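You operate a simulated robot arm through the tools that you are given. There is no shell and no other tool. Be economical: measure what you need, move in short steps, check, and stop when the job is done.

Carry out the task below with a simulated robot arm. There is one attempt and no reset: what you move stays moved.

JOB
Take the foam block from the grey bench and put it on top of the low carton.
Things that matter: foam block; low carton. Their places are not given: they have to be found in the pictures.

It is judged by the outcome, as a careful person would: the job done as asked, and still so three seconds after it is handed in. It fails if anything else is knocked over, pushed out of place, dropped, spilled or broken.

ROBOT AND FRAMES
A 7-joint arm with a two-finger parallel gripper, fixed in place. Base frame: the origin is at the foot of the arm, x ahead of it, y to its left, z up; the work surface is at about z = 0.78. Readings come in m, rad, newtons and seconds.
With the tool pointing down near the work surface it reaches from about 0.22 to 0.68 m from the base axis. Its first joint turns from -1.152 to 1.152 rad. Payload 2.4 kg.
The TCP is the grasp point between the finger pads, 0.03 m short of the fingertips. In the tool frame z runs along the fingers and y along their closing line. Largest opening 0.094 m; finger width 0.028, thickness 0.01; the body of the gripper, 0.05 by 0.096 m, starts 0.055 m behind the TCP.
Orientation is told as [roll, pitch, yaw] about the base's x, y, z axes, in that order, counted from this pose: with the fingers straight down and closing along the base's y, the tool's x points along the base's -x, its y along +y and its z along -z.

CONTROLS
- The arm moves only by the tool move_arm. Its argument "increments" is a list of rows, each an object of numbers (a shift or turn left out is 0, a gripper value left out holds the last): "grip": the gripper command, from -1 (fully open) to 1 (shut), values between in proportion; "dx", "dy", "dz": the shift along the tool's x, y, z in units of 200 mm (1.0 is 200 mm); "spin": the turn about the tool's z in units of 45 degrees (1.0 is 45 degrees). In form: [{"grip": .., "dx": .., "dy": .., "dz": .., "spin": ..}, ...]. A call has 1 to 20 rows; each row is the pose to reach, as a shift and turn from the pose commanded when the call began, along the tool's axes at that moment. A call with a number of a shift or a turn outside -1 to 1 is refused whole. Each row takes 0.2 s and may step no farther than 0.05 m and 0.15 rad from the row before; otherwise, or with a gripper value out of range, the whole call is refused. Where a pose cannot be reached the arm comes as near as it can. A force on the tool above 40 N (or 10 N above the force at the start of the call, whichever is more), or a blocked arm, ends the call early, and 0.2 s more pass. Each finger travels about 0.153 m/s and halts on what it meets, pressing with about 41 N; the grip force reading is that of the motor and also rises with nothing between the fingers. The clock runs only during rows and for 0.2 s after the last one: add rows that repeat a pose to give the fingers time. The reply holds the time, the measured pose of the TCP, the force on the tool along the base axes, the opening and the grip force, in the units named above and with some noise, and new pictures: "pictures" is both (left out), scene, wrist or none.
- Cameras (640 x 400 px; columns grow to the right, rows downward): "scene" is fixed at [0.0599, 0.5098, 1.4362]; the picture's right is [-0.42, -0.91, 0.00], its down [-0.65, 0.30, -0.70] and it looks along [0.64, -0.29, -0.71] (base axes); focal length 308 px, centre (320, 200). "wrist" rides on the gripper at [-0.037, 0, -0.058] in the tool frame; the picture's right is [0.00, -1.00, 0.00], its down [0.97, 0.00, -0.24] and it looks along [0.24, 0.00, 0.97] (tool axes); focal length 218 px, centre (320, 200).
- locate(camera, pixels): for up to 12 pixels [column, row] of the newest picture of that camera ("zoom" is the newest enlarged one), the place [x, y, z] in the base frame of the surface seen there, good to about 0.002 m, but the place of the scene camera against the robot may be out by one fixed shift of up to 0.018 m in any direction. It takes no simulated time.
- enlarge(camera, box): a new picture of the part [left, top, right, bottom] of that camera's present view, enlarged. It takes no simulated time.
- job_done(): hands the job in; it is judged then, once.

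Go step by step. Measure first, check grasps and placings, and put right what went wrong. The budget is 60 turns and 120 pictures, counting those below and the enlarged ones. Unless the task says otherwise, let go and move clear before handing in, and close with one line.

The tools are called after ">>>" as a command line: name --argument value ..., lists and objects as JSON in quotes. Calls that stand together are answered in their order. move_arm: Moves the arm, as the interface text tells. Its arguments: {"type":"object","properties":{"increments":{"type":"array"},"pictures":{"type":"string","enum":["both","scene","wrist","none"]}},"required":["increments"]} The other tools are called the same way: locate (camera, pixels) gives the place of the surface under pixels of a picture; enlarge (camera, box) takes an enlarged picture of a part of a camera's view; job_done () hands the job in.

At the start:

```text
time: 0.0
eef_pos: [0.3417, 0.2973, 1.1198]
tool_rot: [0.0, 0.0, 0.0]
wrist_force: [1.2, -0.4, -0.5]
opening: 0.0942
finger_force: 0.0
```

scene: 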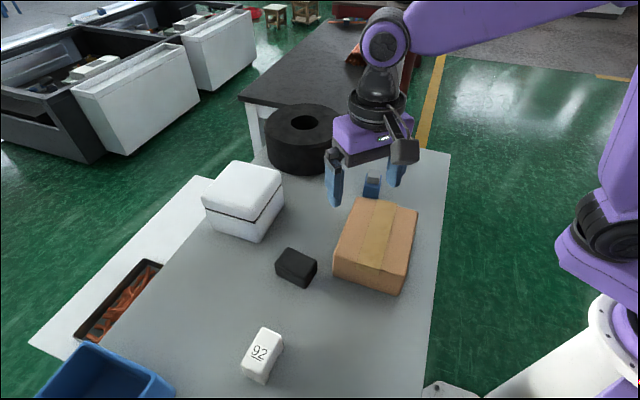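
wrist: 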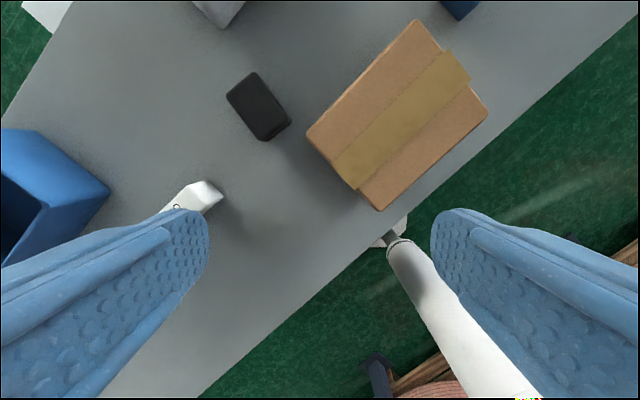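

The scene shows a dark block near (296,267), a white "92" block at (262,355) and a brown carton at (375,245). I'll look closer to identify the foam block and measure.

>>> enlarge --camera "scene" --box '[220, 180, 440, 390]'

>>> enlarge --camera "wrist" --box '[140, 0, 500, 225]'

>>> locate --camera "wrist" --pixels '[[253, 73], [227, 94], [265, 140], [291, 123], [258, 104], [416, 20], [307, 133], [379, 210], [487, 112], [397, 115], [200, 60], [270, 220]]'

>>> locate --camera "scene" --pixels '[[287, 248], [317, 262], [306, 287], [275, 265], [297, 262], [358, 197], [418, 210], [401, 278], [334, 258], [375, 230], [262, 340], [372, 182]]'

```text
1.90 times, centred on (330, 285) of scene
```

zoom: 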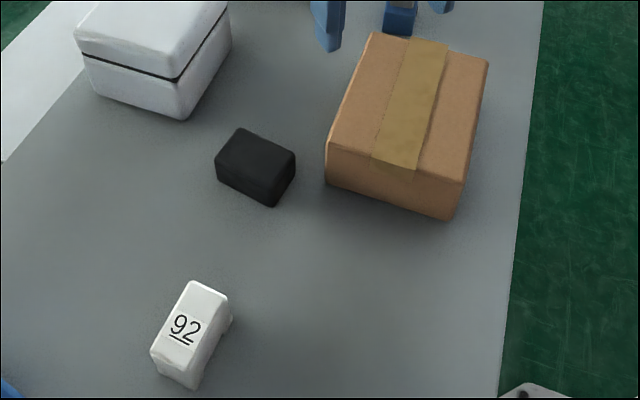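

```text
1.78 times, centred on (320, 112) of wrist
```

zoom: 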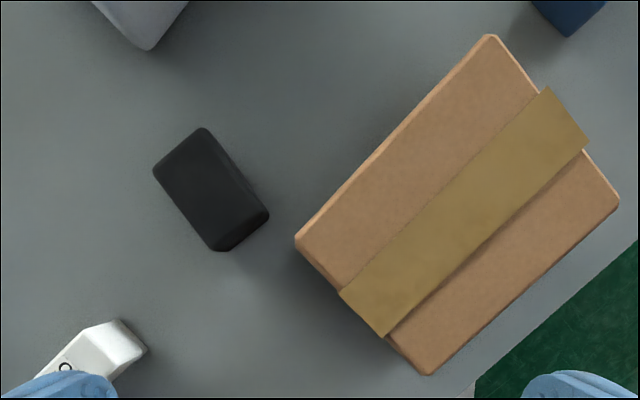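

```text
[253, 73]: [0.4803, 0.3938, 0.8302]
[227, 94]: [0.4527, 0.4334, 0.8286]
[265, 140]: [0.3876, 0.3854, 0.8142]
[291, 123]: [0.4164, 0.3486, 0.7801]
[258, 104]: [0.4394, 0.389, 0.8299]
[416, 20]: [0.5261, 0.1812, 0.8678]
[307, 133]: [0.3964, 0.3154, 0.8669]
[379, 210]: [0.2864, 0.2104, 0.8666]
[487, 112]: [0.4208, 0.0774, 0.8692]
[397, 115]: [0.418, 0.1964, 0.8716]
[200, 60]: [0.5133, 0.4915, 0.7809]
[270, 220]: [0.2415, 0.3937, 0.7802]
```

```text
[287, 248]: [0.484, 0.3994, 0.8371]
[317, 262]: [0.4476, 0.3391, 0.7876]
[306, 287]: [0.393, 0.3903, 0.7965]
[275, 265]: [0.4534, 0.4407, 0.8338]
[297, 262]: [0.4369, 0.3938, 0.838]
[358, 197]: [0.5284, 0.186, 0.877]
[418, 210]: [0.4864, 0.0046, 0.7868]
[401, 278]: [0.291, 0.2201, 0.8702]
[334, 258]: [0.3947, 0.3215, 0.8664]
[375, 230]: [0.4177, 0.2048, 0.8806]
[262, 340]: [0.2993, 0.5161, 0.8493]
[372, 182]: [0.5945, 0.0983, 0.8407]
```

The two candidates are the dark block and the white "92" block, so I'll zoom in on both, and on the blue item too.

>>> enlarge --camera "scene" --box '[265, 240, 329, 295]'

>>> enlarge --camera "scene" --box '[230, 320, 300, 390]'

>>> enlarge --camera "scene" --box '[190, 90, 420, 240]'

```text
7.27 times, centred on (297, 268) of scene
```

zoom: 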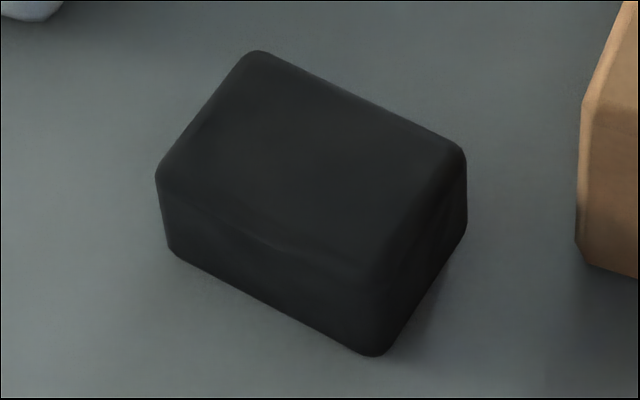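

```text
5.71 times, centred on (265, 355) of scene
```

zoom: 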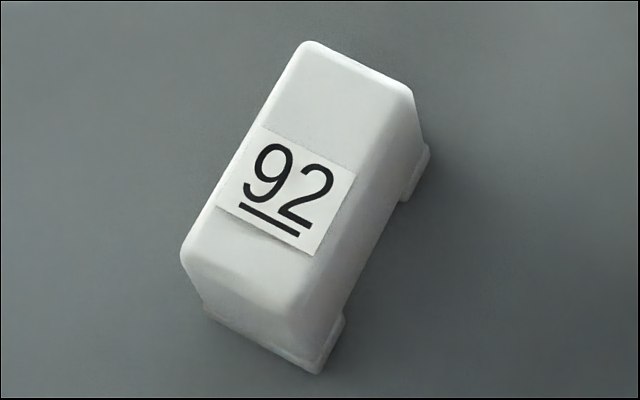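

```text
2.67 times, centred on (305, 165) of scene
```

zoom: 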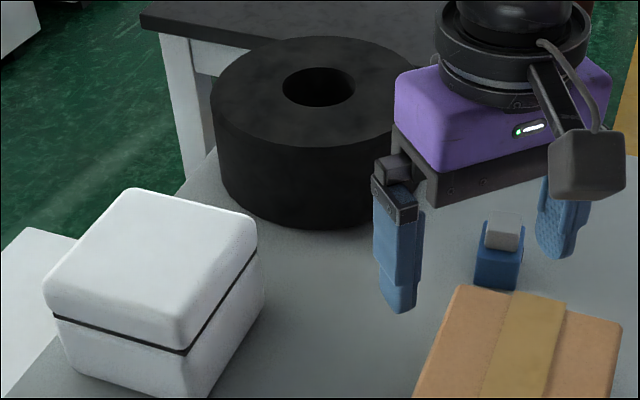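

The dark block (top corners at wrist px (253,73), (227,94)) is clearly the foam block: centre about (0.435, 0.390), top z 0.83, long side turned about 36°. The "92" item is a footed housing. I'll move above the foam block with the fingers closing across its short side.

>>> move_arm --increments '[{"grip": -1, "dx": -0.078, "dy": 0.077, "dz": 0.14, "spin": -0.13}, {"dx": -0.156, "dy": 0.154, "dz": 0.28, "spin": -0.26}, {"dx": -0.234, "dy": 0.231, "dz": 0.42, "spin": -0.39}, {"dx": -0.311, "dy": 0.309, "dz": 0.56, "spin": -0.52}, {"dx": -0.389, "dy": 0.386, "dz": 0.7, "spin": -0.65}, {"dx": -0.467, "dy": 0.463, "dz": 0.84, "spin": -0.79}, {"dx": -0.467, "dy": 0.463, "dz": 0.84, "spin": -0.79}]'

```text
time: 1.6
eef_pos: [0.4331, 0.3908, 0.9498]
tool_rot: [-0.001, 0.0, 0.622]
wrist_force: [0.3, -0.2, -0.1]
opening: 0.0936
finger_force: 0.1
```

scene: 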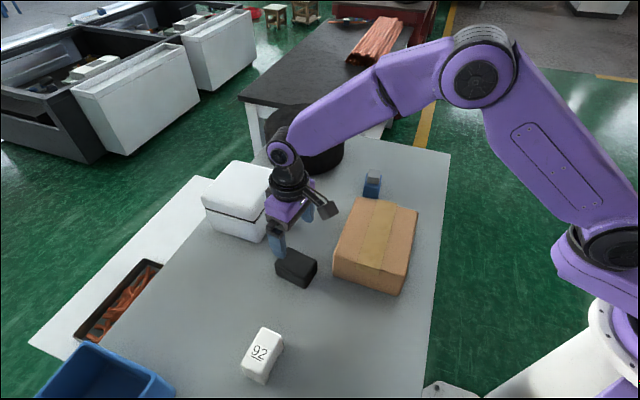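
wrist: 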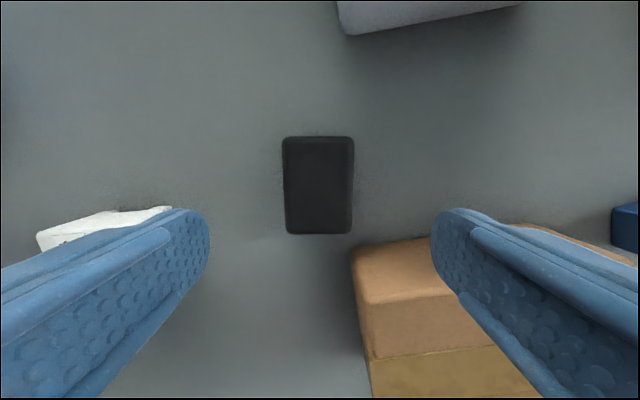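

The block is square to the gripper at wrist px (318,185). The carton sits lower right at (352,250), so I'll measure both precisely.

>>> locate --camera "wrist" --pixels '[[286, 140], [350, 140], [288, 230], [350, 230], [318, 185], [355, 255], [425, 242], [365, 300], [345, 30], [318, 128], [520, 228]]'

```text
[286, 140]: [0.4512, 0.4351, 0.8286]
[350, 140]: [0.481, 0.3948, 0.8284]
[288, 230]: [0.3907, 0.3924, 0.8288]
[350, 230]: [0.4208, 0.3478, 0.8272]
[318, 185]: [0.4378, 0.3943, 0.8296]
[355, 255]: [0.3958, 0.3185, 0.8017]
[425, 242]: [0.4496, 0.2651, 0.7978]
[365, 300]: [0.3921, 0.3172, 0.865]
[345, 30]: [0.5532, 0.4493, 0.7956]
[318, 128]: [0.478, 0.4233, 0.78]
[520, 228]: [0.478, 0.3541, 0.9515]
```

The block centre is (0.436, 0.3925), so the TCP is within 4 mm and the finger path clears the carton corner. Descending to z about 0.818, without closing yet.

>>> move_arm --increments '[{"grip": -1, "dx": -0.016, "dz": 0.2}, {"dx": -0.016, "dz": 0.4}, {"dx": -0.016, "dz": 0.55}, {"dx": -0.016, "dz": 0.66}, {"dx": -0.016, "dz": 0.66}]'

```text
time: 2.8
eef_pos: [0.438, 0.3933, 0.8184]
tool_rot: [0.0, 0.0, 0.619]
wrist_force: [-0.5, -0.2, -0.2]
opening: 0.0943
finger_force: 0.0
```

scene: 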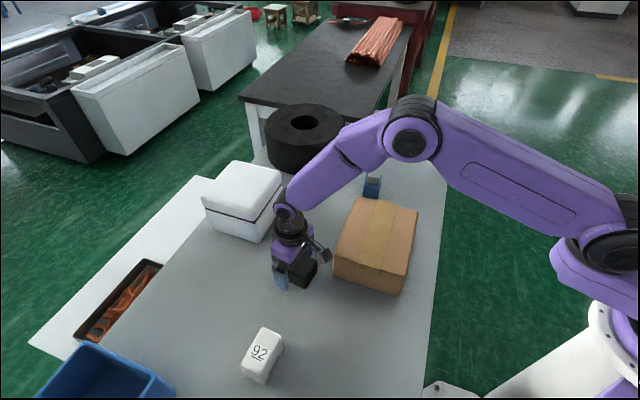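
wrist: 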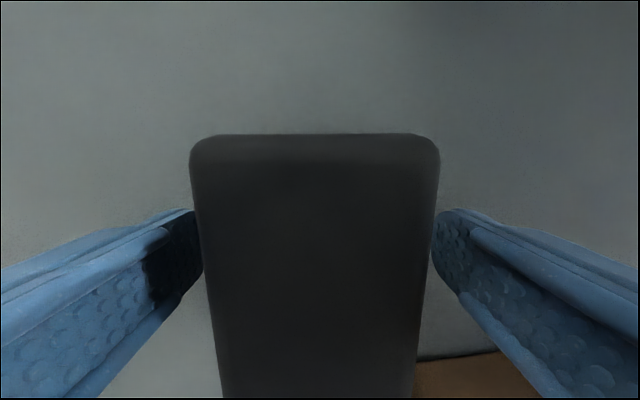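

The fingers straddle the block with no contact force. Closing partway (target about 0.04 m) to see how it grips.

>>> move_arm --increments '[{"grip": 0.15}, {"grip": 0.15}, {"grip": 0.15}]' --pictures "wrist"

```text
time: 3.6
eef_pos: [0.438, 0.3936, 0.8186]
tool_rot: [0.0, -0.001, 0.62]
wrist_force: [0.9, -0.8, -1.0]
opening: 0.0631
finger_force: 41.1
```

wrist: 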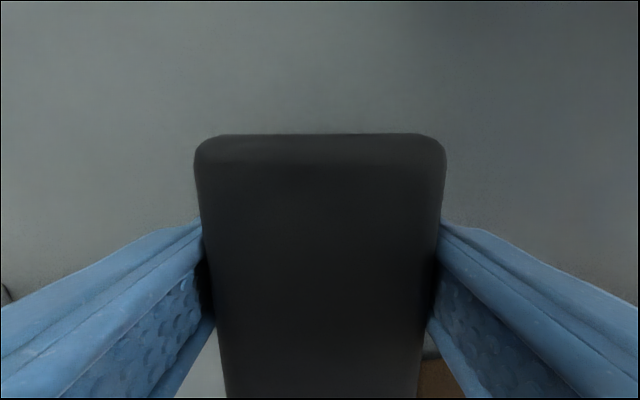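

Opening has stopped at 0.063 m with 41 N, so the block is held. Lifting straight up 0.14 m.

>>> move_arm --increments '[{"grip": 0.15, "dz": -0.1}, {"dz": -0.25}, {"dz": -0.4}, {"dz": -0.55}, {"dz": -0.7}, {"dz": -0.7}]'

```text
time: 5.0
eef_pos: [0.4401, 0.3936, 0.9607]
tool_rot: [0.0, -0.001, 0.623]
wrist_force: [0.1, 0.9, -0.1]
opening: 0.0629
finger_force: 40.5
```

scene: 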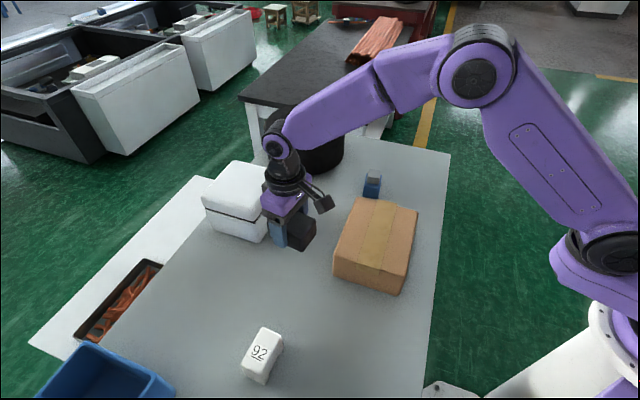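
wrist: 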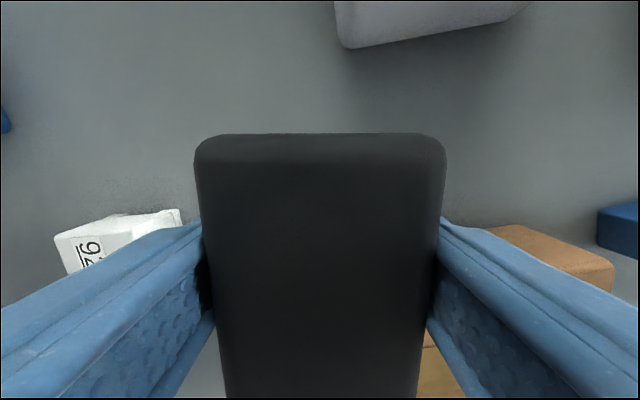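

The block is lifted and unchanged in the grip (opening 0.063). The carton top centre from its corners is about (0.407, 0.196, 0.868), so I'll move across above it.

>>> move_arm --increments '[{"grip": 0.15, "dx": 0.1, "dy": -0.1}, {"dx": 0.22, "dy": -0.22}, {"dx": 0.345, "dy": -0.345}, {"dx": 0.47, "dy": -0.47}, {"dx": 0.6, "dy": -0.6}, {"dx": 0.711, "dy": -0.708}, {"dx": 0.711, "dy": -0.708}]'

```text
time: 6.6
eef_pos: [0.4045, 0.1951, 0.9602]
tool_rot: [0.0, -0.001, 0.62]
wrist_force: [1.0, -0.4, 0.2]
opening: 0.0629
finger_force: 40.8
```

scene: 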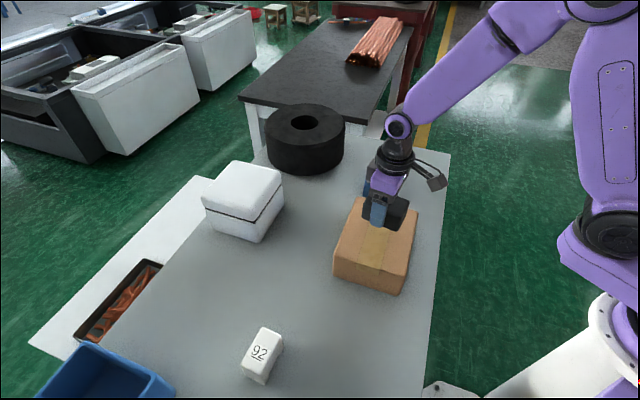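
wrist: 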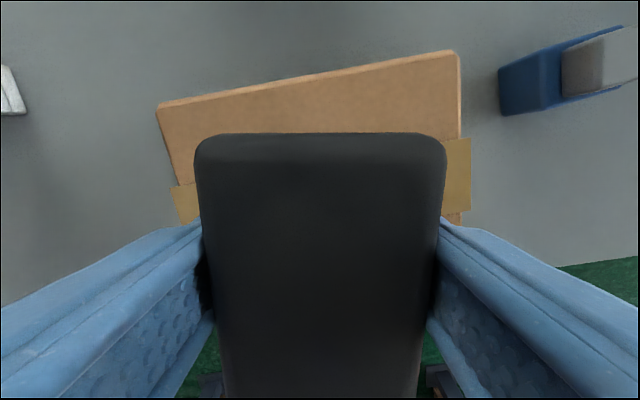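

The block is centred over the carton, with its bottom about 0.05 m above the tape. Lowering gently until it just touches.

>>> move_arm --increments '[{"grip": 0.15, "dz": 0.08}, {"dz": 0.16}, {"dz": 0.21}, {"dz": 0.235}, {"dz": 0.245}, {"dz": 0.245}]'

```text
time: 8.0
eef_pos: [0.4045, 0.1945, 0.9105]
tool_rot: [-0.001, 0.0, 0.62]
wrist_force: [0.4, 0.0, -0.4]
opening: 0.0628
finger_force: 40.8
```

scene: 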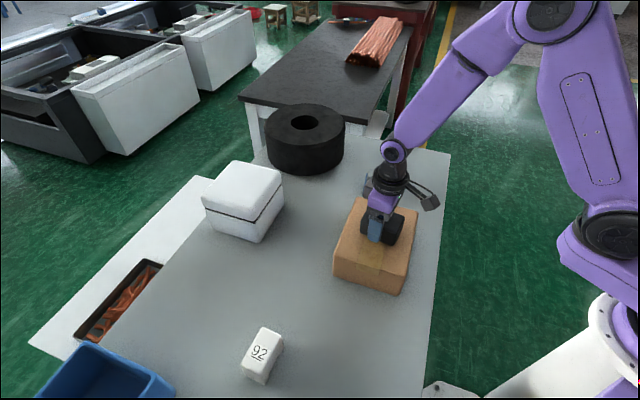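
wrist: 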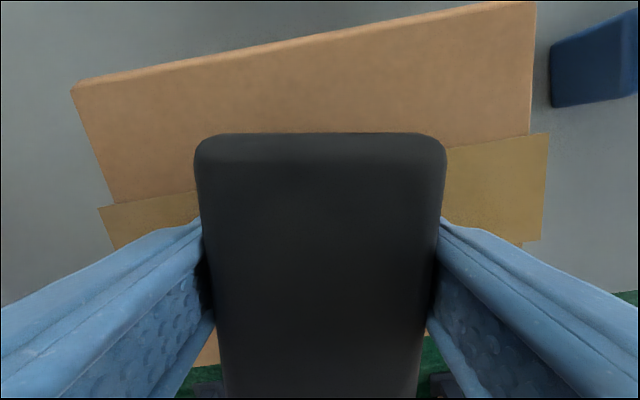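

Force is still near zero, so the block's bottom is within a millimetre or two of the tape. Stepping down a little more to find contact.

>>> move_arm --increments '[{"grip": 0.15, "dz": 0.006}, {"dz": 0.012}, {"dz": 0.012}]' --pictures "none"

```text
time: 8.8
eef_pos: [0.4044, 0.1948, 0.9077]
tool_rot: [0.0, -0.002, 0.619]
wrist_force: [-3.0, -1.5, 22.4]
opening: 0.0625
finger_force: 41.0
```

The upward force of 22 N shows the block is resting on the carton. I'll ease up 1 mm, open, and rise clear.

>>> move_arm --increments '[{"grip": 0.15, "dz": -0.005}, {"grip": -0.5, "dz": -0.005}, {"grip": -1, "dz": -0.005}, {"grip": -1, "dz": -0.005}, {"grip": -1, "dz": -0.1}, {"grip": -1, "dz": -0.3}, {"grip": -1, "dz": -0.5}, {"grip": -1, "dz": -0.7}, {"grip": -1, "dz": -0.7}]'

```text
time: 10.8
eef_pos: [0.4039, 0.1944, 1.0523]
tool_rot: [-0.001, 0.0, 0.619]
wrist_force: [1.3, 0.0, 0.3]
opening: 0.094
finger_force: 0.1
```

scene: 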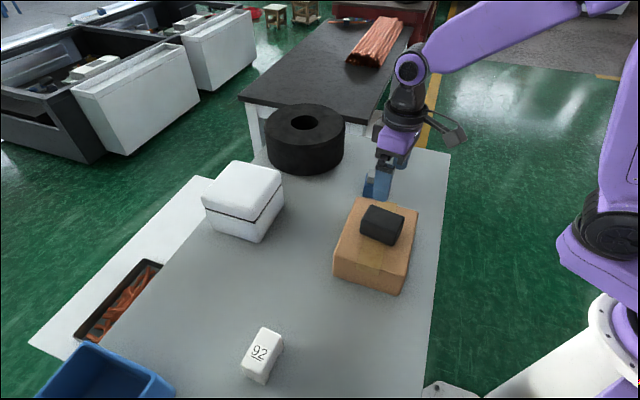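
wrist: 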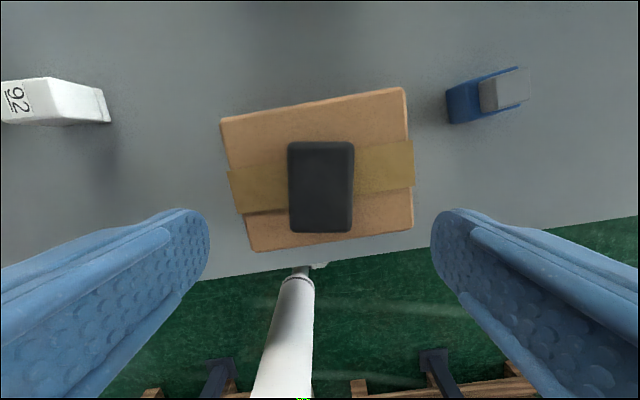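

The foam block rests flat on the middle of the carton (wrist px (320,187)), the gripper is clear, and nothing else has moved. Handing in.

>>> job_done

```text
The job is handed in.
```

The foam block is now on top of the low carton, released, and the job has been handed in.
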